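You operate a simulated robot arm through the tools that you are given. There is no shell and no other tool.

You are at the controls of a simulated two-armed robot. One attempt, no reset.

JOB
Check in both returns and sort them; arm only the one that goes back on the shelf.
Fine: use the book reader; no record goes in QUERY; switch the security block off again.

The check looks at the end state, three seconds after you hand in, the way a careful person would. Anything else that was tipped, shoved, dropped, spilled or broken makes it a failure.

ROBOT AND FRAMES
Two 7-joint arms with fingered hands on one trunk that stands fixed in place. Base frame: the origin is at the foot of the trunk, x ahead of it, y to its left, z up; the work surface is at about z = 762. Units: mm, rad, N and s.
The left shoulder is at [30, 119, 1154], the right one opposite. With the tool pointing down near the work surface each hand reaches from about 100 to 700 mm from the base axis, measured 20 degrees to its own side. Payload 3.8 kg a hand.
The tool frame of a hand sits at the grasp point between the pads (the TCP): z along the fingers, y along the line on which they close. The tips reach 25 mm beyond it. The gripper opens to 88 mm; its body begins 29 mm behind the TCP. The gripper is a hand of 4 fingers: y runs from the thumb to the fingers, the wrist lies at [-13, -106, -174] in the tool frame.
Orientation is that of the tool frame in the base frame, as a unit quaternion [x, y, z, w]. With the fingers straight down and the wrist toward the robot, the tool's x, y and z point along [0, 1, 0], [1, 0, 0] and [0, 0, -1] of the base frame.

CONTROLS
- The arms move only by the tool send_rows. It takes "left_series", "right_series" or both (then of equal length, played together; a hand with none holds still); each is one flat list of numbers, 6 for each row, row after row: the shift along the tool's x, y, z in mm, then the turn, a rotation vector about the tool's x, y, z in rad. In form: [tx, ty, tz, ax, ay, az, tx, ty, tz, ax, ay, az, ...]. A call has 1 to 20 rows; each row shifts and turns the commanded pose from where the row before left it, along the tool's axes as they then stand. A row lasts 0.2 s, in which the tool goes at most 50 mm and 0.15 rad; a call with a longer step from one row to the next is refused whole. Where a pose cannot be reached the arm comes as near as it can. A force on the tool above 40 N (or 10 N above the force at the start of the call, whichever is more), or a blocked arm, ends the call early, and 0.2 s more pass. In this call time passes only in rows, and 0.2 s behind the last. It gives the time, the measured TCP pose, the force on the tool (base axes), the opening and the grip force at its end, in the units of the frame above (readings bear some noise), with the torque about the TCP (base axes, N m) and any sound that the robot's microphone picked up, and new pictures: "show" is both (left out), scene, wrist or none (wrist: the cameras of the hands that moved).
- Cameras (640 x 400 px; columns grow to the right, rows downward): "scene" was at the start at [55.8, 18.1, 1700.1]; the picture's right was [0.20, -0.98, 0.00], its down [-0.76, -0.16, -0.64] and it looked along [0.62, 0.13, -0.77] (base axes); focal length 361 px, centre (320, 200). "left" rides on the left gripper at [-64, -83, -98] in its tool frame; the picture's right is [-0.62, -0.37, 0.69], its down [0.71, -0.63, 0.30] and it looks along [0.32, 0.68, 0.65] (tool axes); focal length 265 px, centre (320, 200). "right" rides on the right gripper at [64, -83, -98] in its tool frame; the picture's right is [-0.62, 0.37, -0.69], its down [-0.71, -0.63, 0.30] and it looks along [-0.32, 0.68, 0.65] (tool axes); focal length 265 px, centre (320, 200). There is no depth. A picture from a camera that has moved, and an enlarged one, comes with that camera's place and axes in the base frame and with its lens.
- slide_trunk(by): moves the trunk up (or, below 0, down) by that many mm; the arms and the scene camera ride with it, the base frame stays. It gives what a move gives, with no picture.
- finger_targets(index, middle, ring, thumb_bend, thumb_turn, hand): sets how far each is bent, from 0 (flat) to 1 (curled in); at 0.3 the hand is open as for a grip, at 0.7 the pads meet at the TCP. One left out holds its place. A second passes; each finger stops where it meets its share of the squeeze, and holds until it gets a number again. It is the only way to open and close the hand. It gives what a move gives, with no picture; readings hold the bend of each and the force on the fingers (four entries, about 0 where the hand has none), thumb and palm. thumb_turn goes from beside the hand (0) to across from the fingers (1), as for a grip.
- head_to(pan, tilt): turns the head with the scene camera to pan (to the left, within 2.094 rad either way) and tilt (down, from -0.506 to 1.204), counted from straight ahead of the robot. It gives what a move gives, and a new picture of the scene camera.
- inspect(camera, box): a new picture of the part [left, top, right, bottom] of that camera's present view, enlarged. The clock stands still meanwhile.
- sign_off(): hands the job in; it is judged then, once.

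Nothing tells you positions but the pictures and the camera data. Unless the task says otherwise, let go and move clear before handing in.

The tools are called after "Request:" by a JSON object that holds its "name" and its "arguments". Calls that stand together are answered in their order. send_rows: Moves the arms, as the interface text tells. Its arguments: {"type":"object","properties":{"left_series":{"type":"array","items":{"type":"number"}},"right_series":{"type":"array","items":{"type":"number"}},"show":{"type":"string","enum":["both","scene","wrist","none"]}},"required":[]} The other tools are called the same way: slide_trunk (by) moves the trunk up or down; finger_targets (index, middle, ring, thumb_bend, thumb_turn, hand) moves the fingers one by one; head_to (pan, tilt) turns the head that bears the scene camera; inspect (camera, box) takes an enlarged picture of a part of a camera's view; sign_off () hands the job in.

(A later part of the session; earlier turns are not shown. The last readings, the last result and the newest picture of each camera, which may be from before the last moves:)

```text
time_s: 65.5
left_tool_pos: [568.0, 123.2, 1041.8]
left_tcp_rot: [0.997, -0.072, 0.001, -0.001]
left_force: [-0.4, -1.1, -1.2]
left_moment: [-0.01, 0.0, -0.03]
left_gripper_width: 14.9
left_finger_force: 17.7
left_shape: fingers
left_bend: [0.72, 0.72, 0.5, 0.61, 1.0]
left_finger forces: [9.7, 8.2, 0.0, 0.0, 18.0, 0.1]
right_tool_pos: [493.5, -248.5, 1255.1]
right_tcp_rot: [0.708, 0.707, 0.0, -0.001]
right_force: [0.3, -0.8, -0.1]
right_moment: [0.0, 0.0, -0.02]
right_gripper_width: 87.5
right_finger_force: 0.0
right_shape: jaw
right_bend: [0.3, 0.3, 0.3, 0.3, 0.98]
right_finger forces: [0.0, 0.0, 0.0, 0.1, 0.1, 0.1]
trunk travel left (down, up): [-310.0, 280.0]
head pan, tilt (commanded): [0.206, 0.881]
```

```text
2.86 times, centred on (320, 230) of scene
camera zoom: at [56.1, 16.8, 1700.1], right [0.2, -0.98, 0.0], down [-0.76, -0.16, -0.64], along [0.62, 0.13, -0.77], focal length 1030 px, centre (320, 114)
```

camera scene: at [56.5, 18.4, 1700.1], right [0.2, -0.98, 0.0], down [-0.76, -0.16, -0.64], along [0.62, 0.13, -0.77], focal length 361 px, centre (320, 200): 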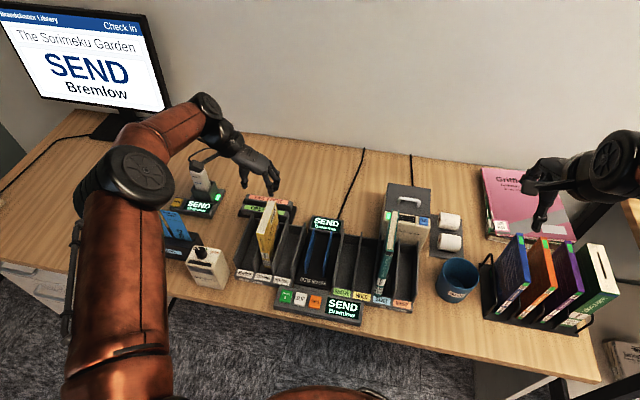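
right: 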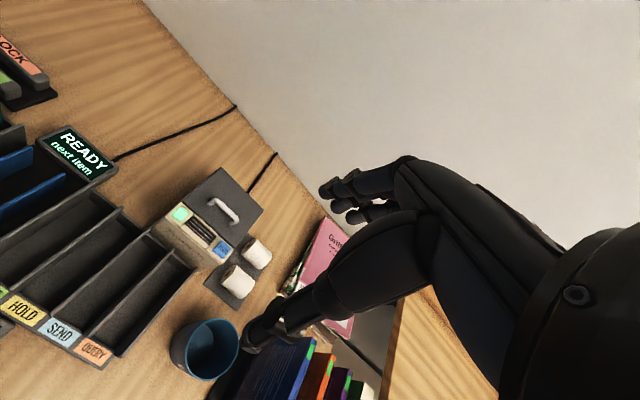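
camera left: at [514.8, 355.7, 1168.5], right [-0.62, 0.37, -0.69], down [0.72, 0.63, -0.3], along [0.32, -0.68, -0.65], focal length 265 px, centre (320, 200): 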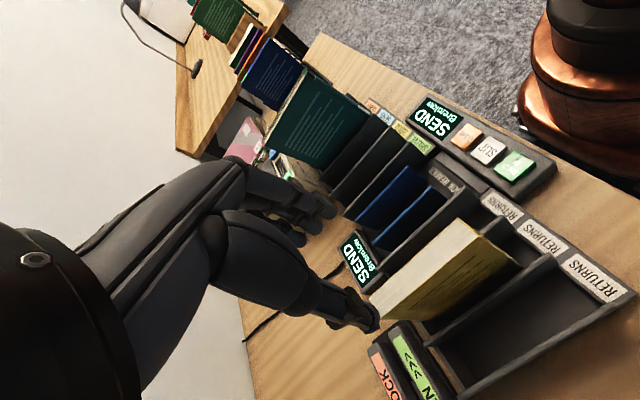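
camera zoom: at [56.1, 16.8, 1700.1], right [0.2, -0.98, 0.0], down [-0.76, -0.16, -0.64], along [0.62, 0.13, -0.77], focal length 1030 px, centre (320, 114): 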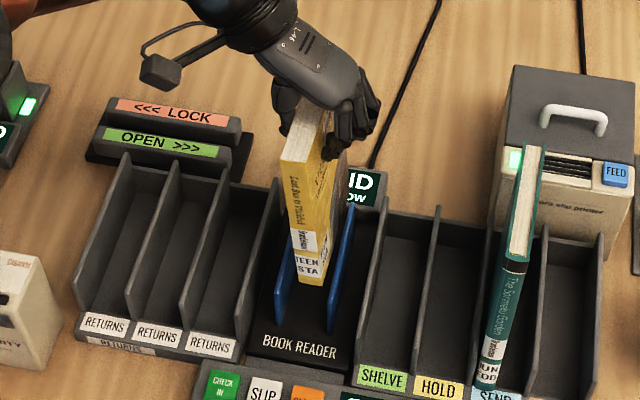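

Request:
{"name": "send_rows", "arguments": {"left_series": [-3, -2, 25, 0, 0, 0, 0, 0, 25, 0, 0, 0, 0, 0, 25, 0, 0, 0, 0, 0, 15, 0, 0, 0], "show": "none"}}

Request:
{"name": "inspect", "arguments": {"camera": "scene", "box": [265, 160, 375, 300]}}

Request:
{"name": "send_rows", "arguments": {"left_series": [0, 0, 5, 0, 0, 0], "show": "none"}}

Request:
{"name": "send_rows", "arguments": {"left_series": [0, 0, 4, 0, 0, 0], "show": "none"}}

```text
time_s: 66.5
left_tool_pos: [566.6, 126.5, 947.4]
left_tcp_rot: [0.998, -0.071, 0.001, 0.0]
left_force: [0.3, -0.3, -2.1]
left_moment: [-0.04, -0.01, 0.0]
left_gripper_width: 15.2
left_finger_force: 18.0
left_shape: fingers
left_bend: [0.72, 0.72, 0.5, 0.61, 1.0]
left_finger forces: [9.6, 8.2, 0.0, 0.0, 18.0, 0.1]
right_tool_pos: [492.2, -248.6, 1256.2]
right_tcp_rot: [0.707, 0.707, 0.0, 0.0]
right_force: [0.3, 1.2, 0.3]
right_moment: [0.0, 0.04, -0.04]
right_gripper_width: 87.9
right_finger_force: 0.0
right_shape: jaw
right_bend: [0.3, 0.3, 0.3, 0.3, 0.98]
right_finger forces: [0.1, 0.0, 0.0, 0.0, 0.0, 0.1]
trunk travel left (down, up): [-310.0, 280.0]
head pan, tilt (commanded): [0.206, 0.881]
```

```text
2.86 times, centred on (320, 230) of scene
camera zoom: at [56.3, 17.9, 1700.1], right [0.2, -0.98, 0.0], down [-0.76, -0.16, -0.64], along [0.62, 0.13, -0.77], focal length 1030 px, centre (320, 114)
```

zoom: 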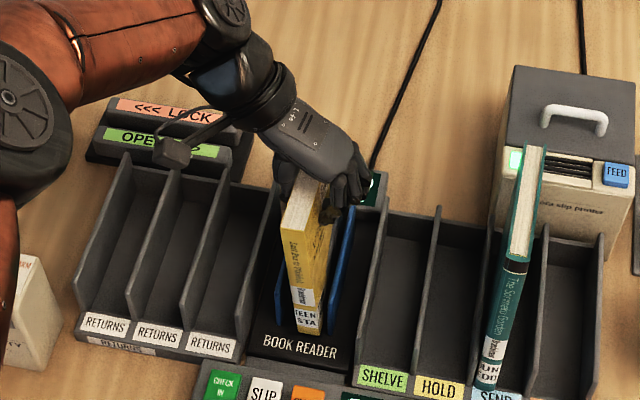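

```text
time_s: 66.9
left_tool_pos: [567.6, 127.6, 944.1]
left_tcp_rot: [0.997, -0.071, 0.001, -0.001]
left_force: [0.5, 0.2, -2.8]
left_moment: [0.03, 0.03, -0.01]
left_gripper_width: 15.2
left_finger_force: 17.5
left_shape: fingers
left_bend: [0.72, 0.72, 0.5, 0.61, 1.0]
left_finger forces: [9.6, 8.2, 0.1, 0.1, 18.0, 0.0]
right_tool_pos: [492.3, -247.9, 1255.0]
right_tcp_rot: [0.707, 0.707, 0.0, 0.0]
right_force: [-0.5, 0.9, -0.1]
right_moment: [0.0, 0.01, 0.0]
right_gripper_width: 87.7
right_finger_force: 0.0
right_shape: jaw
right_bend: [0.3, 0.3, 0.3, 0.3, 0.98]
right_finger forces: [0.0, 0.1, 0.0, 0.1, 0.0, 0.0]
trunk travel left (down, up): [-310.0, 280.0]
head pan, tilt (commanded): [0.206, 0.881]
```

```text
time_s: 67.3
left_tool_pos: [566.1, 128.0, 940.4]
left_tcp_rot: [0.997, -0.071, 0.0, 0.0]
left_force: [0.8, -0.2, -1.9]
left_moment: [-0.02, 0.01, -0.01]
left_gripper_width: 14.7
left_finger_force: 18.2
left_shape: fingers
left_bend: [0.72, 0.72, 0.5, 0.61, 1.0]
left_finger forces: [9.7, 8.2, 0.1, 0.1, 18.0, 0.1]
right_tool_pos: [492.0, -247.0, 1255.0]
right_tcp_rot: [0.707, 0.707, 0.001, 0.0]
right_force: [0.6, 0.0, 0.3]
right_moment: [0.01, 0.01, -0.02]
right_gripper_width: 87.3
right_finger_force: 0.0
right_shape: jaw
right_bend: [0.3, 0.3, 0.3, 0.3, 0.98]
right_finger forces: [0.1, 0.0, 0.1, 0.0, 0.1, 0.0]
trunk travel left (down, up): [-310.0, 280.0]
head pan, tilt (commanded): [0.206, 0.881]
```

Request:
{"name": "send_rows", "arguments": {"left_series": [0, 0, 3, 0, 0, 0], "show": "none"}}

Request:
{"name": "send_rows", "arguments": {"left_series": [0, 0, 2, 0, 0, 0], "show": "scene"}}

Request:
{"name": "inspect", "arguments": {"camera": "scene", "box": [265, 160, 375, 330]}}

```text
time_s: 67.7
left_tool_pos: [566.8, 127.6, 936.3]
left_tcp_rot: [0.997, -0.071, 0.001, -0.001]
left_force: [0.2, 0.1, -2.5]
left_moment: [0.03, -0.01, 0.0]
left_gripper_width: 14.9
left_finger_force: 18.1
left_shape: fingers
left_bend: [0.72, 0.72, 0.5, 0.61, 1.0]
left_finger forces: [9.7, 8.1, 0.0, 0.0, 17.9, 0.1]
right_tool_pos: [492.0, -247.5, 1255.2]
right_tcp_rot: [0.707, 0.707, 0.0, 0.0]
right_force: [0.4, 0.6, 0.6]
right_moment: [0.0, 0.01, 0.01]
right_gripper_width: 87.5
right_finger_force: 0.1
right_shape: jaw
right_bend: [0.3, 0.3, 0.3, 0.3, 0.98]
right_finger forces: [0.0, 0.0, 0.1, 0.1, 0.1, 0.1]
trunk travel left (down, up): [-310.0, 280.0]
head pan, tilt (commanded): [0.206, 0.881]
```

```text
time_s: 68.1
left_tool_pos: [566.8, 128.6, 936.7]
left_tcp_rot: [0.997, -0.071, 0.001, 0.001]
left_force: [-0.1, -0.6, -1.1]
left_moment: [-0.01, -0.01, -0.04]
left_gripper_width: 14.8
left_finger_force: 18.2
left_shape: fingers
left_bend: [0.72, 0.72, 0.5, 0.61, 1.0]
left_finger forces: [9.7, 8.3, 0.0, 0.0, 18.0, 0.0]
right_tool_pos: [491.6, -249.3, 1256.1]
right_tcp_rot: [0.707, 0.707, 0.002, 0.0]
right_force: [-0.9, 0.6, -0.2]
right_moment: [0.0, 0.03, 0.02]
right_gripper_width: 87.3
right_finger_force: 0.1
right_shape: jaw
right_bend: [0.3, 0.3, 0.3, 0.3, 0.98]
right_finger forces: [0.0, 0.0, 0.1, 0.0, 0.0, 0.0]
trunk travel left (down, up): [-310.0, 280.0]
head pan, tilt (commanded): [0.206, 0.881]
camera scene: at [56.1, 17.9, 1700.1], right [0.2, -0.98, 0.0], down [-0.76, -0.16, -0.64], along [0.62, 0.13, -0.77], focal length 361 px, centre (320, 200)
```

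scene: 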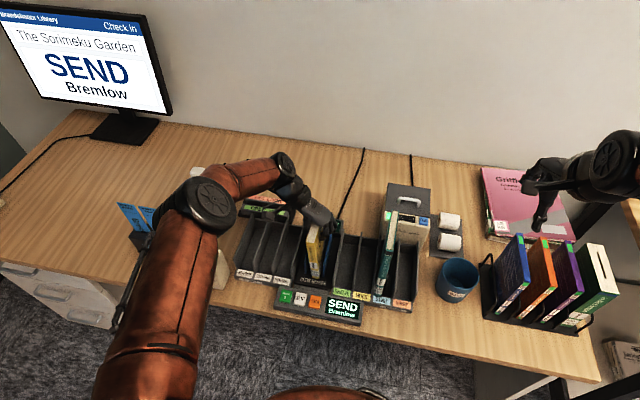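

```text
2.35 times, centred on (320, 245) of scene
camera zoom: at [56.1, 17.9, 1700.1], right [0.2, -0.98, 0.0], down [-0.76, -0.16, -0.64], along [0.62, 0.13, -0.77], focal length 848 px, centre (320, 94)
```

zoom: 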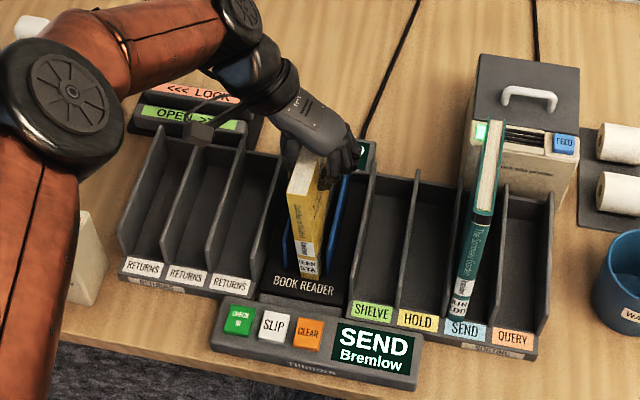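

Request:
{"name": "send_rows", "arguments": {"left_series": [0, 0, 3, 0, 0, 0], "show": "none"}}

Request:
{"name": "send_rows", "arguments": {"left_series": [0, 0, 2, 0, 0, 0], "show": "none"}}

```text
time_s: 68.5
left_tool_pos: [567.3, 128.4, 934.7]
left_tcp_rot: [0.997, -0.071, 0.003, 0.001]
left_force: [-0.3, -0.9, 7.2]
left_moment: [0.05, 0.01, -0.01]
left_gripper_width: 14.7
left_finger_force: 18.8
left_shape: fingers
left_bend: [0.72, 0.72, 0.5, 0.61, 1.0]
left_finger forces: [10.2, 8.8, 0.0, 0.0, 18.6, 0.0]
right_tool_pos: [490.2, -248.6, 1257.0]
right_tcp_rot: [0.707, 0.707, 0.001, 0.0]
right_force: [0.1, -0.2, -0.3]
right_moment: [0.0, -0.01, -0.01]
right_gripper_width: 87.7
right_finger_force: 0.0
right_shape: jaw
right_bend: [0.3, 0.3, 0.3, 0.3, 0.98]
right_finger forces: [0.0, 0.0, 0.0, 0.0, 0.0, 0.1]
trunk travel left (down, up): [-310.0, 280.0]
head pan, tilt (commanded): [0.206, 0.881]
```

```text
time_s: 68.9
left_tool_pos: [566.8, 129.9, 933.8]
left_tcp_rot: [0.997, -0.071, 0.002, 0.0]
left_force: [0.2, 0.3, 16.3]
left_moment: [0.13, 0.01, -0.03]
left_gripper_width: 14.8
left_finger_force: 19.7
left_shape: fingers
left_bend: [0.73, 0.73, 0.5, 0.61, 1.0]
left_finger forces: [10.9, 9.4, 0.1, 0.0, 19.2, 0.1]
right_tool_pos: [490.4, -247.9, 1255.5]
right_tcp_rot: [0.707, 0.707, 0.001, 0.001]
right_force: [0.2, -0.1, 0.3]
right_moment: [-0.02, 0.0, 0.02]
right_gripper_width: 87.8
right_finger_force: 0.0
right_shape: jaw
right_bend: [0.3, 0.3, 0.3, 0.3, 0.98]
right_finger forces: [0.0, 0.0, 0.0, 0.0, 0.0, 0.0]
trunk travel left (down, up): [-310.0, 280.0]
head pan, tilt (commanded): [0.206, 0.881]
```

Request:
{"name": "finger_targets", "arguments": {"hand": "left", "index": 0.65, "middle": 0.65, "ring": 0.5, "thumb_bend": 0.57}}

Request:
{"name": "finger_targets", "arguments": {"hand": "left", "index": 0.57, "middle": 0.57, "ring": 0.45, "thumb_bend": 0.5}}

Request:
{"name": "inspect", "arguments": {"camera": "scene", "box": [265, 180, 375, 320]}}

Request:
{"name": "finger_targets", "arguments": {"hand": "left", "index": 0.45, "middle": 0.45, "ring": 0.4, "thumb_bend": 0.4}}

Request:
{"name": "inspect", "arguments": {"camera": "scene", "box": [265, 180, 375, 320]}}

Request:
{"name": "inspect", "arguments": {"camera": "left", "box": [240, 80, 560, 380]}}

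```text
time_s: 69.9
left_tool_pos: [566.0, 129.0, 931.0]
left_tcp_rot: [0.997, -0.071, 0.001, 0.0]
left_force: [-0.6, 0.3, -0.6]
left_moment: [0.0, 0.01, -0.02]
left_gripper_width: 19.9
left_finger_force: 0.6
left_shape: fingers
left_bend: [0.64, 0.65, 0.5, 0.55, 1.0]
left_finger forces: [0.4, 0.1, 0.0, 0.0, 0.5, 0.0]
right_tool_pos: [490.4, -248.3, 1255.7]
right_tcp_rot: [0.707, 0.707, 0.0, -0.001]
right_force: [-0.4, -0.6, -0.4]
right_moment: [0.03, 0.02, 0.01]
right_gripper_width: 87.6
right_finger_force: 0.1
right_shape: jaw
right_bend: [0.3, 0.3, 0.3, 0.3, 0.98]
right_finger forces: [0.0, 0.0, 0.0, 0.0, 0.0, 0.0]
trunk travel left (down, up): [-310.0, 280.0]
head pan, tilt (commanded): [0.206, 0.881]
```

```text
time_s: 70.9
left_tool_pos: [566.4, 128.3, 932.0]
left_tcp_rot: [0.997, -0.071, 0.001, 0.0]
left_force: [-0.9, -0.2, -0.3]
left_moment: [-0.02, 0.03, -0.01]
left_gripper_width: 34.8
left_finger_force: 0.6
left_shape: fingers
left_bend: [0.56, 0.56, 0.45, 0.5, 1.0]
left_finger forces: [0.2, 0.0, 0.1, 0.0, 0.0, 0.0]
right_tool_pos: [491.1, -247.5, 1255.4]
right_tcp_rot: [0.708, 0.707, 0.0, 0.0]
right_force: [-0.1, -0.7, 0.1]
right_moment: [-0.02, -0.01, 0.01]
right_gripper_width: 87.4
right_finger_force: 0.1
right_shape: jaw
right_bend: [0.3, 0.3, 0.3, 0.3, 0.98]
right_finger forces: [0.0, 0.0, 0.0, 0.0, 0.1, 0.0]
trunk travel left (down, up): [-310.0, 280.0]
head pan, tilt (commanded): [0.206, 0.881]
```

```text
2.86 times, centred on (320, 250) of scene
camera zoom: at [55.9, 17.9, 1700.1], right [0.2, -0.98, 0.0], down [-0.76, -0.16, -0.64], along [0.62, 0.13, -0.77], focal length 1030 px, centre (320, 57)
```

zoom: 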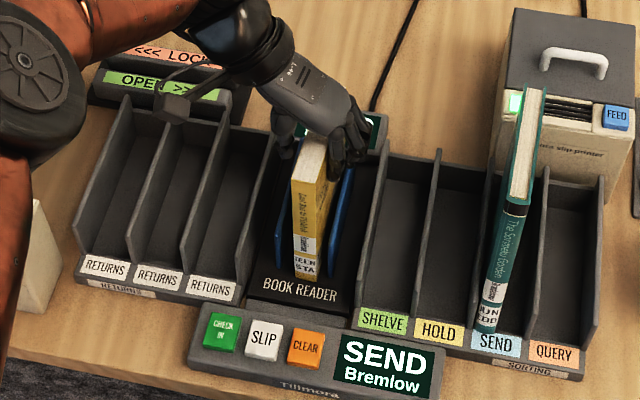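

```text
time_s: 71.9
left_tool_pos: [566.8, 128.3, 931.5]
left_tcp_rot: [0.997, -0.071, 0.001, 0.0]
left_force: [0.2, 0.1, -0.3]
left_moment: [0.02, 0.0, -0.01]
left_gripper_width: 57.1
left_finger_force: 0.0
left_shape: fingers
left_bend: [0.45, 0.45, 0.4, 0.4, 1.0]
left_finger forces: [0.0, 0.0, 0.0, 0.0, 0.1, 0.0]
right_tool_pos: [493.5, -248.4, 1254.7]
right_tcp_rot: [0.707, 0.707, 0.001, 0.0]
right_force: [0.4, 0.6, -1.0]
right_moment: [-0.01, 0.0, 0.02]
right_gripper_width: 87.6
right_finger_force: 0.1
right_shape: jaw
right_bend: [0.3, 0.3, 0.3, 0.3, 0.98]
right_finger forces: [0.0, 0.1, 0.0, 0.1, 0.0, 0.0]
trunk travel left (down, up): [-310.0, 280.0]
head pan, tilt (commanded): [0.206, 0.881]
```

```text
2.86 times, centred on (320, 250) of scene
camera zoom: at [55.9, 17.9, 1700.1], right [0.2, -0.98, 0.0], down [-0.76, -0.16, -0.64], along [0.62, 0.13, -0.77], focal length 1030 px, centre (320, 57)
```

zoom: 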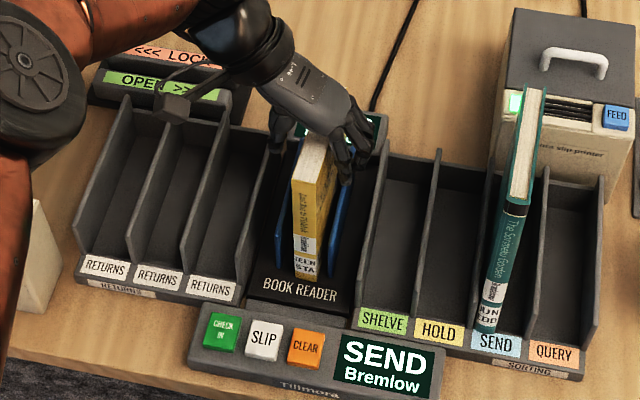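

```text
1.33 times, centred on (400, 230) of left
camera zoom: at [513.7, 220.0, 1030.2], right [-0.56, 0.45, -0.69], down [0.8, 0.52, -0.3], along [0.23, -0.72, -0.65], focal length 354 px, centre (213, 160)
```

zoom: 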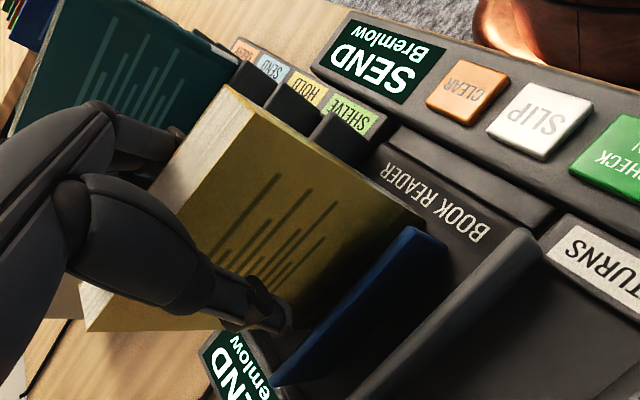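

Yellow stands in the reader. I retreat upward and return to the pressing pose over CHECK IN.

Request:
{"name": "send_rows", "arguments": {"left_series": [0, 0, -15, 0, 0, 0, 0, 0, -35, 0, 0, 0, 0, 0, -42, 0, 0, 0, 0, 0, -42, 0, 0, 0, 0, 0, 0, 0, 0, -0.135, 0, 0, 0, 0, 0, -0.135, 0, 0, 0, 0, 0, -0.135, 0, 0, 0, 0, 0, -0.135, -25.5, -38.5, 0, 0, 0, 0, -25.5, -38.5, 0, 0, 0, 0, -25.5, -38.5, 0, 0, 0, 0, -25.5, -38.5, 0, 0, 0, 0], "show": "none"}}

Request:
{"name": "finger_targets", "arguments": {"hand": "left", "index": 1.0, "middle": 0.35, "ring": 1.0, "thumb_bend": 0.2}}

Request:
{"name": "inspect", "arguments": {"camera": "scene", "box": [240, 180, 390, 320]}}

```text
time_s: 74.5
left_tool_pos: [408.8, 232.0, 1067.3]
left_tcp_rot: [0.98, 0.197, 0.002, 0.001]
left_force: [0.8, -0.3, -0.4]
left_moment: [-0.02, -0.04, -0.02]
left_gripper_width: 57.5
left_finger_force: 0.0
left_shape: fingers
left_bend: [0.45, 0.45, 0.4, 0.4, 1.0]
left_finger forces: [0.0, 0.0, 0.1, 0.0, 0.1, 0.0]
right_tool_pos: [490.7, -247.7, 1256.9]
right_tcp_rot: [0.707, 0.707, 0.001, 0.001]
right_force: [-0.7, -0.3, 1.8]
right_moment: [0.0, -0.01, -0.05]
right_gripper_width: 87.8
right_finger_force: 0.1
right_shape: jaw
right_bend: [0.3, 0.3, 0.3, 0.3, 0.98]
right_finger forces: [0.1, 0.1, 0.1, 0.0, 0.1, 0.0]
trunk travel left (down, up): [-310.0, 280.0]
head pan, tilt (commanded): [0.206, 0.881]
```

```text
time_s: 75.5
left_tool_pos: [411.5, 229.5, 1066.7]
left_tcp_rot: [0.98, 0.197, 0.002, 0.001]
left_force: [0.0, 0.5, 0.0]
left_moment: [0.02, 0.0, -0.01]
left_gripper_width: 55.5
left_finger_force: 0.0
left_shape: fingers
left_bend: [1.0, 0.35, 1.0, 0.2, 1.0]
left_finger forces: [0.0, 0.0, 0.0, 0.1, 0.0, 0.1]
right_tool_pos: [491.3, -248.3, 1256.4]
right_tcp_rot: [0.708, 0.707, 0.0, 0.0]
right_force: [0.4, 0.1, 0.4]
right_moment: [0.0, -0.01, 0.0]
right_gripper_width: 87.7
right_finger_force: 0.1
right_shape: jaw
right_bend: [0.3, 0.3, 0.3, 0.3, 0.98]
right_finger forces: [0.0, 0.0, 0.0, 0.0, 0.0, 0.1]
trunk travel left (down, up): [-310.0, 280.0]
head pan, tilt (commanded): [0.206, 0.881]
```

```text
2.86 times, centred on (315, 250) of scene
camera zoom: at [55.5, 18.2, 1700.1], right [0.2, -0.98, 0.0], down [-0.76, -0.16, -0.64], along [0.62, 0.13, -0.77], focal length 1030 px, centre (334, 57)
```

zoom: 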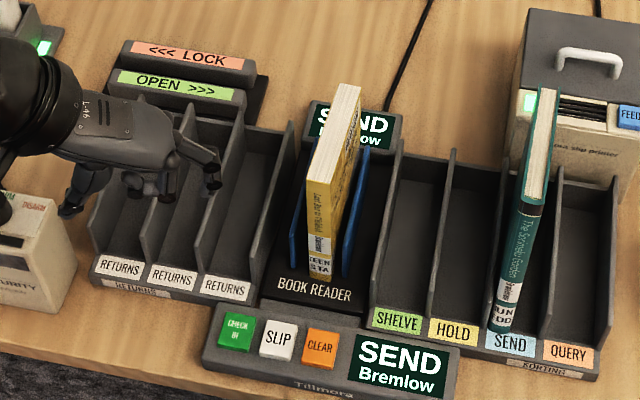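

Request:
{"name": "send_rows", "arguments": {"left_series": [0, 0, 42, 0, 0, 0, 0, 0, 42, 0, 0, 0, 0, 0, 42, 0, 0, 0, 0, 0, 42, 0, 0, 0, 0, 0, 40, 0, 0, 0, 0, 0, 28, 0, 0, 0], "show": "none"}}

Request:
{"name": "inspect", "arguments": {"camera": "scene", "box": [250, 235, 370, 325]}}

```text
time_s: 76.9
left_tool_pos: [414.3, 233.0, 830.5]
left_tcp_rot: [0.98, 0.197, 0.001, 0.0]
left_force: [1.0, 0.2, 0.0]
left_moment: [0.02, 0.01, 0.0]
left_gripper_width: 55.3
left_finger_force: 0.1
left_shape: fingers
left_bend: [1.0, 0.35, 1.0, 0.2, 1.0]
left_finger forces: [0.0, 0.1, 0.2, 0.0, 0.1, 0.0]
right_tool_pos: [490.8, -247.0, 1255.3]
right_tcp_rot: [0.707, 0.707, 0.0, -0.001]
right_force: [-0.6, 0.6, -1.0]
right_moment: [-0.04, -0.02, 0.01]
right_gripper_width: 87.8
right_finger_force: 0.0
right_shape: jaw
right_bend: [0.3, 0.3, 0.3, 0.3, 0.98]
right_finger forces: [0.0, 0.1, 0.0, 0.0, 0.0, 0.0]
trunk travel left (down, up): [-310.0, 280.0]
head pan, tilt (commanded): [0.206, 0.881]
```

```text
4.44 times, centred on (310, 280) of scene
camera zoom: at [56.0, 18.2, 1700.1], right [0.2, -0.98, 0.0], down [-0.76, -0.16, -0.64], along [0.62, 0.13, -0.77], focal length 1602 px, centre (364, -156)
```

zoom: 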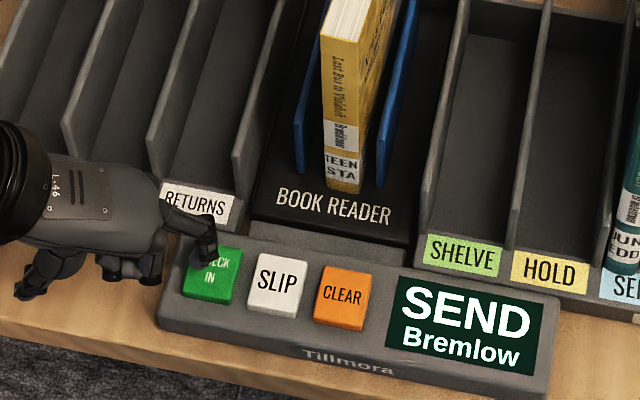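

Request:
{"name": "send_rows", "arguments": {"left_series": [-3.9, 1.6, 4, 0, 0, 0, 0, 0, 4, 0, 0, 0], "show": "none"}}

Request:
{"name": "send_rows", "arguments": {"left_series": [0, 0, 4, 0, 0, 0], "show": "none"}}

Request:
{"name": "send_rows", "arguments": {"left_series": [0, 0, 3, 0, 0, 0], "show": "none"}}

Request:
{"name": "inspect", "arguments": {"camera": "scene", "box": [250, 235, 370, 325]}}

```text
time_s: 77.5
left_tool_pos: [411.0, 229.6, 822.4]
left_tcp_rot: [0.98, 0.198, 0.001, 0.0]
left_force: [0.9, 0.5, 0.0]
left_moment: [0.02, 0.0, 0.0]
left_gripper_width: 55.4
left_finger_force: 0.1
left_shape: fingers
left_bend: [1.0, 0.35, 1.0, 0.2, 1.0]
left_finger forces: [0.0, 0.0, 0.0, 0.1, 0.0, 0.0]
right_tool_pos: [492.0, -247.7, 1254.7]
right_tcp_rot: [0.707, 0.707, 0.0, 0.0]
right_force: [0.0, 0.3, -0.1]
right_moment: [0.02, 0.04, 0.0]
right_gripper_width: 87.5
right_finger_force: 0.1
right_shape: jaw
right_bend: [0.3, 0.3, 0.3, 0.3, 0.98]
right_finger forces: [0.0, 0.0, 0.0, 0.0, 0.1, 0.1]
trunk travel left (down, up): [-310.0, 280.0]
head pan, tilt (commanded): [0.206, 0.881]
```

```text
time_s: 77.9
left_tool_pos: [410.3, 228.2, 818.4]
left_tcp_rot: [0.98, 0.198, 0.001, 0.0]
left_force: [0.2, 0.5, 1.9]
left_moment: [-0.11, -0.02, 0.01]
left_gripper_width: 55.7
left_finger_force: 1.3
left_shape: fingers
left_bend: [1.0, 0.35, 1.0, 0.2, 1.0]
left_finger forces: [0.1, 1.9, 0.1, 0.1, 0.0, 0.0]
right_tool_pos: [490.8, -248.1, 1254.8]
right_tcp_rot: [0.707, 0.707, 0.0, 0.0]
right_force: [-0.4, 0.1, 0.2]
right_moment: [0.02, 0.02, 0.03]
right_gripper_width: 87.5
right_finger_force: 0.0
right_shape: jaw
right_bend: [0.3, 0.3, 0.3, 0.3, 0.98]
right_finger forces: [0.1, 0.0, 0.1, 0.0, 0.1, 0.0]
trunk travel left (down, up): [-310.0, 280.0]
head pan, tilt (commanded): [0.206, 0.881]
```

```text
time_s: 78.3
left_tool_pos: [411.6, 228.6, 816.0]
left_tcp_rot: [0.98, 0.197, 0.001, 0.0]
left_force: [1.1, 1.4, 6.2]
left_moment: [-0.28, -0.17, 0.04]
left_gripper_width: 55.4
left_finger_force: 3.4
left_shape: fingers
left_bend: [1.0, 0.34, 1.0, 0.2, 1.0]
left_finger forces: [0.1, 6.9, 0.0, 0.0, 0.0, 0.0]
right_tool_pos: [490.6, -247.8, 1255.3]
right_tcp_rot: [0.707, 0.707, 0.0, 0.0]
right_force: [-0.6, 0.5, -0.5]
right_moment: [-0.05, 0.03, 0.0]
right_gripper_width: 87.6
right_finger_force: 0.1
right_shape: jaw
right_bend: [0.3, 0.3, 0.3, 0.3, 0.98]
right_finger forces: [0.0, 0.1, 0.0, 0.1, 0.1, 0.0]
trunk travel left (down, up): [-310.0, 280.0]
head pan, tilt (commanded): [0.206, 0.881]
heard: click
```

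```text
4.44 times, centred on (310, 280) of scene
camera zoom: at [55.1, 18.0, 1700.2], right [0.2, -0.98, 0.0], down [-0.76, -0.16, -0.64], along [0.62, 0.13, -0.77], focal length 1602 px, centre (364, -156)
```

zoom: 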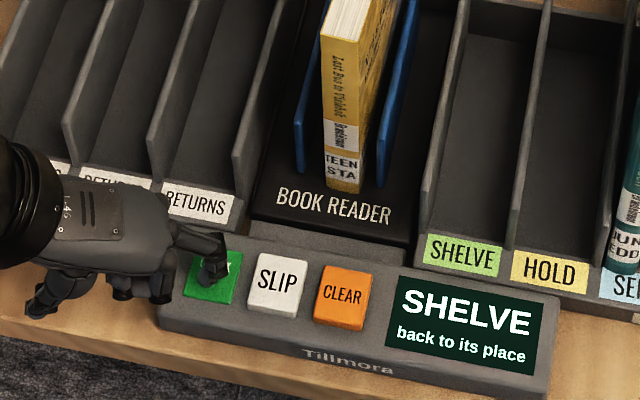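

SHELVE – "back to its place": so the yellow book is the one to arm. I lift off the button and take a close look at the security block.

Request:
{"name": "send_rows", "arguments": {"left_series": [0, 0, -20, 0, 0, 0, 0, 0, -45, 0, 0, 0, 0, 0, -45, 0, 0, 0, 0, 0, -45, 0, 0, 0, 0, 0, -45, 0, 0, 0], "show": "both"}}

Request:
{"name": "inspect", "arguments": {"camera": "scene", "box": [0, 0, 200, 140]}}

Request:
{"name": "inspect", "arguments": {"camera": "scene", "box": [170, 230, 250, 300]}}

```text
time_s: 79.5
left_tool_pos: [409.6, 230.7, 1016.0]
left_tcp_rot: [0.98, 0.197, 0.001, 0.001]
left_force: [0.4, 0.0, -0.3]
left_moment: [0.01, 0.01, -0.02]
left_gripper_width: 55.7
left_finger_force: 0.1
left_shape: fingers
left_bend: [1.0, 0.35, 1.0, 0.2, 1.0]
left_finger forces: [0.1, 0.1, 0.1, 0.0, 0.1, 0.0]
right_tool_pos: [490.5, -249.5, 1255.9]
right_tcp_rot: [0.707, 0.707, 0.0, -0.001]
right_force: [0.4, -0.2, 0.6]
right_moment: [0.0, -0.03, -0.01]
right_gripper_width: 87.6
right_finger_force: 0.1
right_shape: jaw
right_bend: [0.3, 0.3, 0.3, 0.3, 0.98]
right_finger forces: [0.1, 0.1, 0.1, 0.1, 0.0, 0.0]
trunk travel left (down, up): [-310.0, 280.0]
head pan, tilt (commanded): [0.206, 0.881]
camera scene: at [55.0, 17.5, 1700.1], right [0.2, -0.98, 0.0], down [-0.76, -0.16, -0.64], along [0.62, 0.13, -0.77], focal length 361 px, centre (320, 200)
camera left: at [316.7, 282.0, 1115.1], right [-0.71, 0.1, -0.69], down [0.42, 0.86, -0.3], along [0.56, -0.51, -0.65], focal length 265 px, centre (320, 200)
```

scene: 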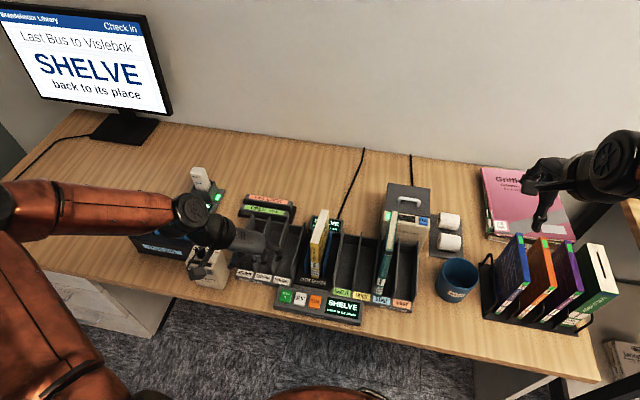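
left: 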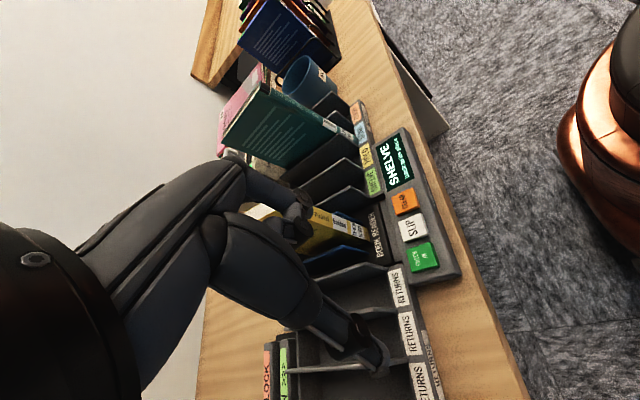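

```text
2.86 times, centred on (100, 70) of scene
camera zoom: at [55.0, 17.5, 1700.1], right [0.2, -0.98, 0.0], down [-0.76, -0.16, -0.64], along [0.62, 0.13, -0.77], focal length 1030 px, centre (949, 571)
```

zoom: 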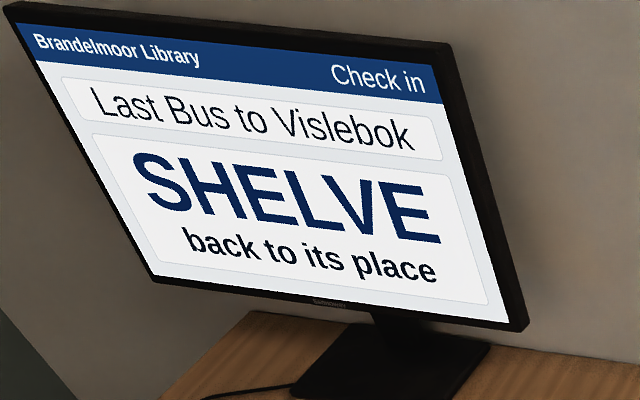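

```text
5.71 times, centred on (210, 265) of scene
camera zoom: at [55.0, 17.5, 1700.1], right [0.2, -0.98, 0.0], down [-0.76, -0.16, -0.64], along [0.62, 0.13, -0.77], focal length 2060 px, centre (949, -171)
```

zoom: 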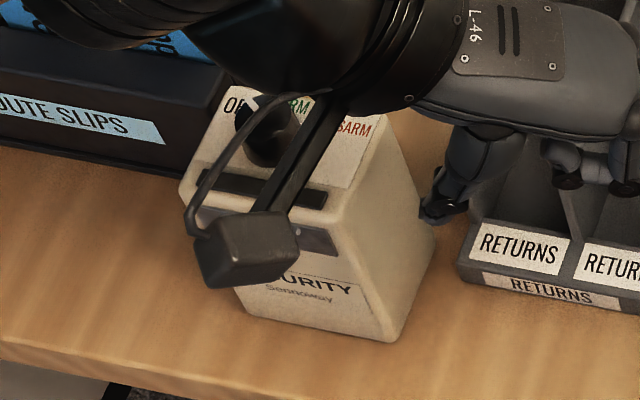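

Request:
{"name": "send_rows", "arguments": {"left_series": [0, 0, 0, 0, 0, -0.143, 0, 0, 0, 0, 0, -0.143, 0, 0, 0, 0, 0, -0.143, 0, 0, 0, 0, 0, -0.143, 0, 0, 0, 0, 0, -0.143, 0, 0, 0, 0, 0, -0.143, 0, 0, 0, 0, 0, -0.143, 47.3, 6.2, 0, 0, 0, 0, 47.3, 6.2, 0, 0, 0, 0, 47.3, 6.2, 0, 0, 0, 0, 47.3, 6.2, 0, 0, 0, 0], "show": "both"}}

Request:
{"name": "finger_targets", "arguments": {"hand": "left", "index": 0.45, "middle": 0.45, "ring": 0.3, "thumb_bend": 0.42}}

Request:
{"name": "inspect", "arguments": {"camera": "left", "box": [280, 120, 560, 380]}}

Request:
{"name": "inspect", "arguments": {"camera": "scene", "box": [140, 190, 260, 300]}}

```text
time_s: 81.9
left_tool_pos: [462.2, 416.9, 1015.9]
left_tcp_rot: [0.766, 0.643, -0.001, 0.001]
left_force: [0.3, -1.0, 0.1]
left_moment: [0.0, 0.0, 0.02]
left_gripper_width: 55.8
left_finger_force: 0.1
left_shape: fingers
left_bend: [1.0, 0.35, 1.0, 0.2, 1.0]
left_finger forces: [0.0, 0.1, 0.1, 0.1, 0.0, 0.0]
right_tool_pos: [489.5, -245.7, 1257.7]
right_tcp_rot: [0.707, 0.707, 0.0, 0.001]
right_force: [0.7, 0.8, 0.8]
right_moment: [-0.03, 0.0, -0.02]
right_gripper_width: 87.6
right_finger_force: 0.0
right_shape: jaw
right_bend: [0.3, 0.3, 0.3, 0.3, 0.98]
right_finger forces: [0.0, 0.0, 0.0, 0.0, 0.0, 0.1]
trunk travel left (down, up): [-310.0, 280.0]
head pan, tilt (commanded): [0.206, 0.881]
camera scene: at [54.8, 20.7, 1700.1], right [0.2, -0.98, 0.0], down [-0.76, -0.16, -0.64], along [0.62, 0.13, -0.77], focal length 361 px, centre (320, 200)
camera left: at [368.1, 366.7, 1114.4], right [-0.47, -0.55, -0.69], down [-0.5, 0.81, -0.31], along [0.73, 0.2, -0.65], focal length 265 px, centre (320, 200)
```

scene: 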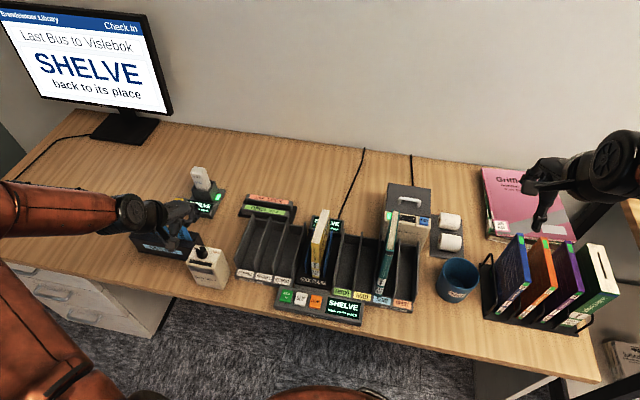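
left: 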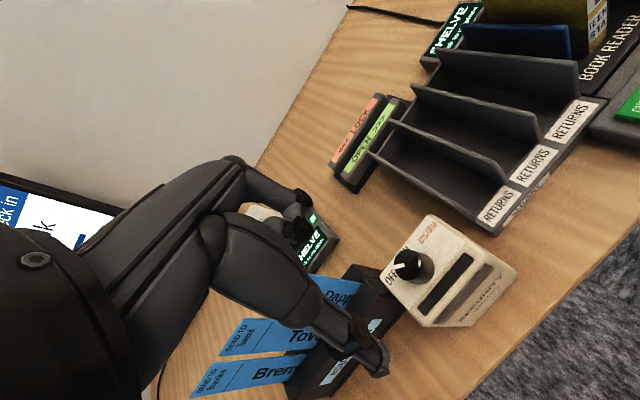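

```text
time_s: 82.9
left_tool_pos: [462.8, 413.9, 1016.0]
left_tcp_rot: [0.766, 0.643, 0.0, 0.001]
left_force: [-0.5, -0.1, 0.0]
left_moment: [-0.04, -0.01, 0.01]
left_gripper_width: 56.0
left_finger_force: 0.1
left_shape: fingers
left_bend: [0.45, 0.45, 0.3, 0.42, 1.0]
left_finger forces: [0.0, 0.0, 0.0, 0.1, 0.1, 0.1]
right_tool_pos: [491.1, -246.2, 1255.6]
right_tcp_rot: [0.707, 0.707, 0.0, 0.0]
right_force: [0.5, 0.2, 0.2]
right_moment: [-0.01, -0.02, -0.02]
right_gripper_width: 87.7
right_finger_force: 0.1
right_shape: jaw
right_bend: [0.3, 0.3, 0.3, 0.3, 0.98]
right_finger forces: [0.0, 0.0, 0.1, 0.1, 0.0, 0.1]
trunk travel left (down, up): [-310.0, 280.0]
head pan, tilt (commanded): [0.206, 0.881]
```

```text
1.54 times, centred on (420, 250) of left
camera zoom: at [368.4, 364.4, 1114.5], right [-0.47, -0.55, -0.69], down [-0.5, 0.81, -0.31], along [0.73, 0.2, -0.65], focal length 408 px, centre (166, 123)
```

zoom: 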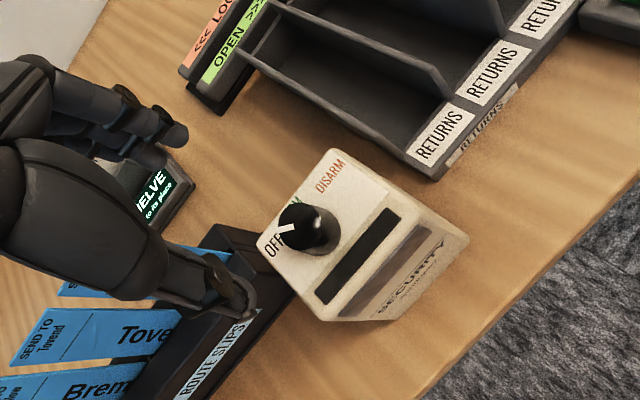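

```text
3.64 times, centred on (200, 245) of scene
camera zoom: at [55.6, 18.4, 1700.1], right [0.2, -0.98, 0.0], down [-0.76, -0.16, -0.64], along [0.62, 0.13, -0.77], focal length 1311 px, centre (756, 36)
```

zoom: 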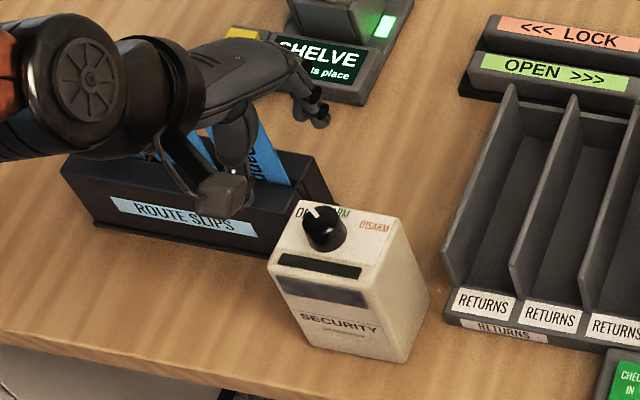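

The knob is at about (468, 411), its top near z 905, and the pointer is on OFF. ARM is about 60° clockwise (seen from above), and DISARM further right. I align the hand over the knob with yaw to spare and descend part way.

Request:
{"name": "send_rows", "arguments": {"left_series": [0, 0, 0, 0, 0, -0.117, 0, 0, 0, 0, 0, -0.117, 0, 0, 0, 0, 0, -0.117, -3.3, 4.5, 20, 0, 0, 0, 0, 0, 30, 0, 0, 0, 0, 0, 25, 0, 0, 0], "show": "none"}}

Request:
{"name": "inspect", "arguments": {"camera": "left", "box": [240, 120, 520, 380]}}

Request:
{"name": "inspect", "arguments": {"camera": "scene", "box": [140, 200, 240, 300]}}

```text
time_s: 84.3
left_tool_pos: [472.5, 411.7, 937.1]
left_tcp_rot: [0.641, 0.767, 0.001, 0.001]
left_force: [-0.4, 1.2, 0.0]
left_moment: [-0.02, 0.01, 0.0]
left_gripper_width: 56.0
left_finger_force: 0.1
left_shape: fingers
left_bend: [0.45, 0.45, 0.3, 0.42, 1.0]
left_finger forces: [0.0, 0.0, 0.0, 0.0, 0.0, 0.0]
right_tool_pos: [491.5, -248.2, 1255.5]
right_tcp_rot: [0.707, 0.707, 0.0, 0.001]
right_force: [0.6, 0.2, 0.0]
right_moment: [0.02, -0.02, 0.0]
right_gripper_width: 87.5
right_finger_force: 0.0
right_shape: jaw
right_bend: [0.3, 0.3, 0.3, 0.3, 0.98]
right_finger forces: [0.0, 0.1, 0.1, 0.0, 0.1, 0.1]
trunk travel left (down, up): [-310.0, 280.0]
head pan, tilt (commanded): [0.206, 0.881]
```

```text
1.54 times, centred on (380, 250) of left
camera zoom: at [400.3, 333.2, 1035.8], right [-0.25, -0.68, -0.69], down [-0.75, 0.59, -0.31], along [0.62, 0.44, -0.65], focal length 408 px, centre (228, 123)
```

zoom: 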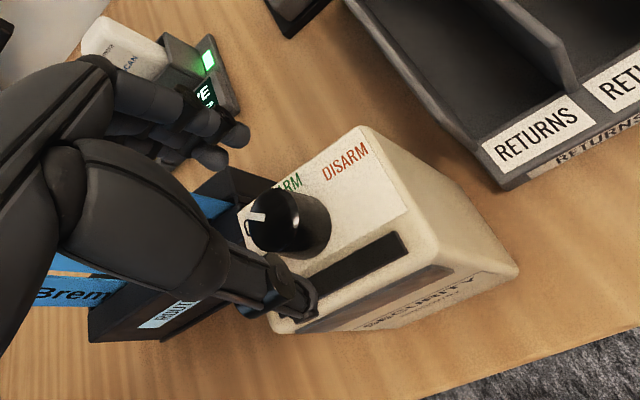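

```text
4.00 times, centred on (190, 250) of scene
camera zoom: at [56.2, 18.2, 1700.1], right [0.2, -0.98, 0.0], down [-0.76, -0.16, -0.64], along [0.62, 0.13, -0.77], focal length 1442 px, centre (840, 0)
```

zoom: 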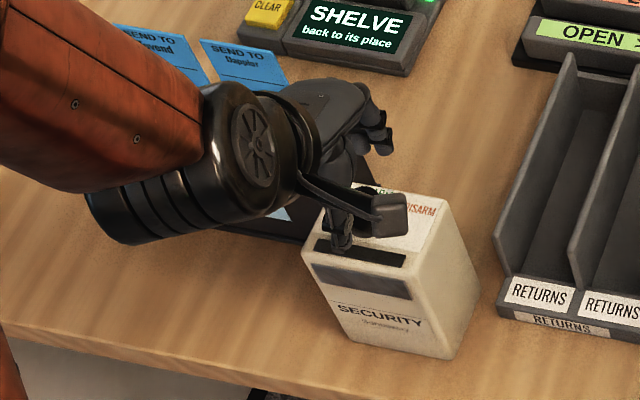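

Request:
{"name": "inspect", "arguments": {"camera": "left", "box": [320, 190, 420, 290]}}

```text
4.00 times, centred on (370, 240) of left
camera zoom: at [400.3, 333.2, 1035.8], right [-0.25, -0.68, -0.69], down [-0.75, 0.59, -0.31], along [0.62, 0.44, -0.65], focal length 1062 px, centre (120, 40)
```

zoom: 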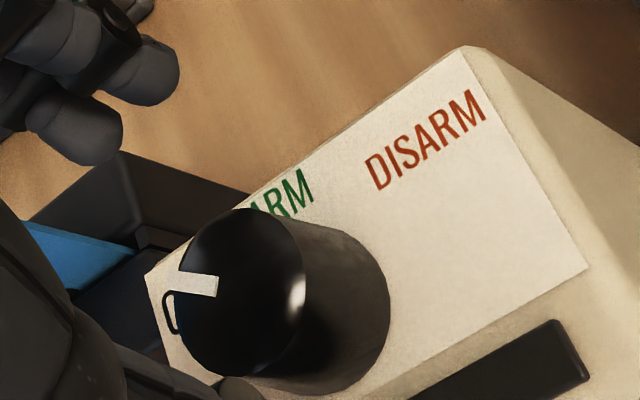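

Request:
{"name": "send_rows", "arguments": {"left_series": [2.1, -4.2, 10, 0, 0, 0, 0, 0, 8, 0, 0, 0], "show": "none"}}

Request:
{"name": "inspect", "arguments": {"camera": "left", "box": [240, 120, 520, 380]}}

Request:
{"name": "inspect", "arguments": {"camera": "scene", "box": [180, 230, 250, 300]}}

```text
time_s: 84.9
left_tool_pos: [467.4, 412.1, 918.9]
left_tcp_rot: [0.641, 0.767, 0.001, 0.001]
left_force: [-0.4, -0.1, -0.5]
left_moment: [0.0, 0.0, -0.03]
left_gripper_width: 55.8
left_finger_force: 0.2
left_shape: fingers
left_bend: [0.45, 0.45, 0.3, 0.42, 1.0]
left_finger forces: [0.0, 0.0, 0.1, 0.1, 0.0, 0.0]
right_tool_pos: [491.6, -247.5, 1255.3]
right_tcp_rot: [0.707, 0.707, 0.0, 0.0]
right_force: [-0.3, -0.4, 0.9]
right_moment: [0.03, 0.01, -0.01]
right_gripper_width: 87.7
right_finger_force: 0.1
right_shape: jaw
right_bend: [0.3, 0.3, 0.3, 0.3, 0.98]
right_finger forces: [0.2, 0.0, 0.0, 0.0, 0.1, 0.0]
trunk travel left (down, up): [-310.0, 280.0]
head pan, tilt (commanded): [0.206, 0.881]
```

```text
1.54 times, centred on (380, 250) of left
camera zoom: at [396.1, 333.2, 1018.6], right [-0.25, -0.68, -0.69], down [-0.75, 0.59, -0.31], along [0.62, 0.44, -0.65], focal length 408 px, centre (228, 123)
```

zoom: 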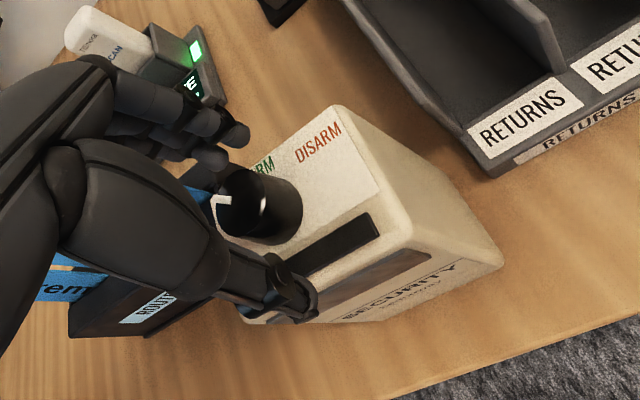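

```text
5.71 times, centred on (215, 265) of scene
camera zoom: at [55.9, 18.1, 1700.1], right [0.2, -0.98, 0.0], down [-0.76, -0.16, -0.64], along [0.62, 0.13, -0.77], focal length 2060 px, centre (920, -171)
```

zoom: 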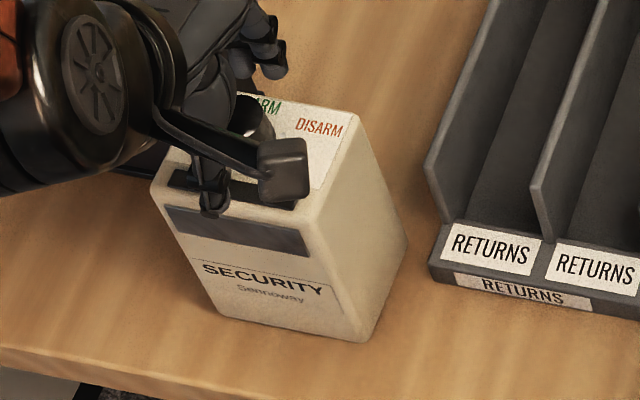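

Request:
{"name": "send_rows", "arguments": {"left_series": [0, 0, 4, 0, 0, 0], "show": "none"}}

Request:
{"name": "finger_targets", "arguments": {"hand": "left", "index": 0.62, "middle": 0.62, "ring": 0.35, "thumb_bend": 0.6}}

Request:
{"name": "inspect", "arguments": {"camera": "left", "box": [280, 160, 440, 300]}}

Request:
{"name": "inspect", "arguments": {"camera": "scene", "box": [180, 230, 250, 300]}}

```text
time_s: 85.3
left_tool_pos: [468.5, 410.7, 916.3]
left_tcp_rot: [0.641, 0.767, 0.001, 0.0]
left_force: [0.1, -0.8, -0.4]
left_moment: [0.04, 0.03, -0.02]
left_gripper_width: 55.9
left_finger_force: 0.1
left_shape: fingers
left_bend: [0.45, 0.45, 0.3, 0.42, 1.0]
left_finger forces: [0.1, 0.0, 0.0, 0.0, 0.0, 0.0]
right_tool_pos: [490.9, -247.5, 1255.8]
right_tcp_rot: [0.707, 0.708, -0.001, 0.0]
right_force: [0.6, -0.2, 0.1]
right_moment: [0.0, -0.01, -0.01]
right_gripper_width: 87.5
right_finger_force: 0.1
right_shape: jaw
right_bend: [0.3, 0.3, 0.3, 0.3, 0.98]
right_finger forces: [0.1, 0.1, 0.0, 0.1, 0.0, 0.1]
trunk travel left (down, up): [-310.0, 280.0]
head pan, tilt (commanded): [0.206, 0.881]
```

```text
time_s: 86.3
left_tool_pos: [467.7, 410.7, 916.4]
left_tcp_rot: [0.641, 0.767, 0.001, 0.001]
left_force: [0.7, 0.6, 0.3]
left_moment: [0.04, -0.05, -0.05]
left_gripper_width: 20.7
left_finger_force: 1.5
left_shape: fingers
left_bend: [0.61, 0.61, 0.35, 0.58, 1.0]
left_finger forces: [0.7, 1.0, 0.0, 0.0, 0.8, 0.0]
right_tool_pos: [492.9, -247.1, 1255.2]
right_tcp_rot: [0.707, 0.708, 0.001, 0.0]
right_force: [0.1, -0.5, 0.2]
right_moment: [0.0, -0.01, 0.03]
right_gripper_width: 87.8
right_finger_force: 0.1
right_shape: jaw
right_bend: [0.3, 0.3, 0.3, 0.3, 0.98]
right_finger forces: [0.0, 0.0, 0.0, 0.0, 0.0, 0.0]
trunk travel left (down, up): [-310.0, 280.0]
head pan, tilt (commanded): [0.206, 0.881]
```

```text
2.86 times, centred on (360, 230) of left
camera zoom: at [395.8, 332.7, 1015.3], right [-0.25, -0.68, -0.69], down [-0.75, 0.59, -0.31], along [0.62, 0.44, -0.65], focal length 758 px, centre (206, 114)
```

zoom: 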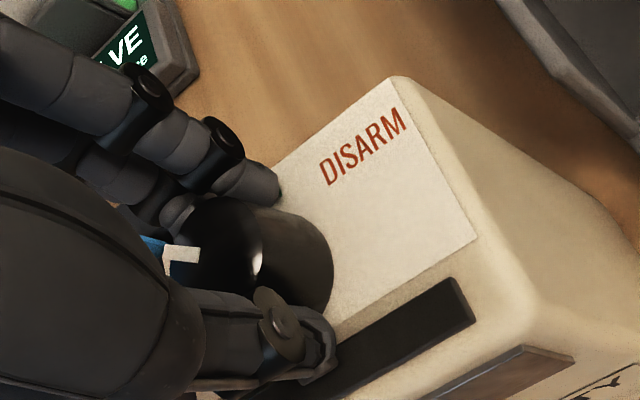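

```text
5.71 times, centred on (215, 265) of scene
camera zoom: at [55.9, 18.1, 1700.1], right [0.2, -0.98, 0.0], down [-0.76, -0.16, -0.64], along [0.62, 0.13, -0.77], focal length 2060 px, centre (920, -171)
```

zoom: 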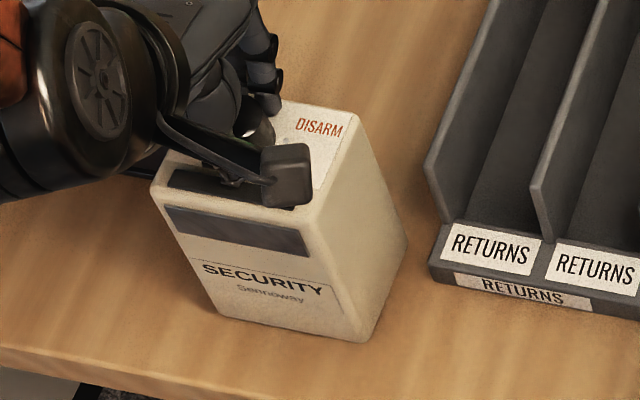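

Request:
{"name": "finger_targets", "arguments": {"hand": "left", "index": 0.7, "middle": 0.7, "thumb_bend": 0.68}}

```text
time_s: 87.3
left_tool_pos: [468.4, 410.4, 916.4]
left_tcp_rot: [0.641, 0.767, 0.001, 0.001]
left_force: [5.4, 1.8, 0.1]
left_moment: [0.04, -0.1, -0.04]
left_gripper_width: 17.4
left_finger_force: 7.4
left_shape: fingers
left_bend: [0.63, 0.64, 0.35, 0.6, 1.0]
left_finger forces: [4.5, 5.8, 0.0, 0.1, 5.5, 0.1]
right_tool_pos: [493.1, -247.4, 1255.6]
right_tcp_rot: [0.707, 0.707, 0.001, 0.0]
right_force: [1.0, 0.4, -0.4]
right_moment: [-0.05, -0.02, 0.0]
right_gripper_width: 87.8
right_finger_force: 0.0
right_shape: jaw
right_bend: [0.3, 0.3, 0.3, 0.3, 0.98]
right_finger forces: [0.1, 0.0, 0.0, 0.1, 0.1, 0.0]
trunk travel left (down, up): [-310.0, 280.0]
head pan, tilt (commanded): [0.206, 0.881]
```

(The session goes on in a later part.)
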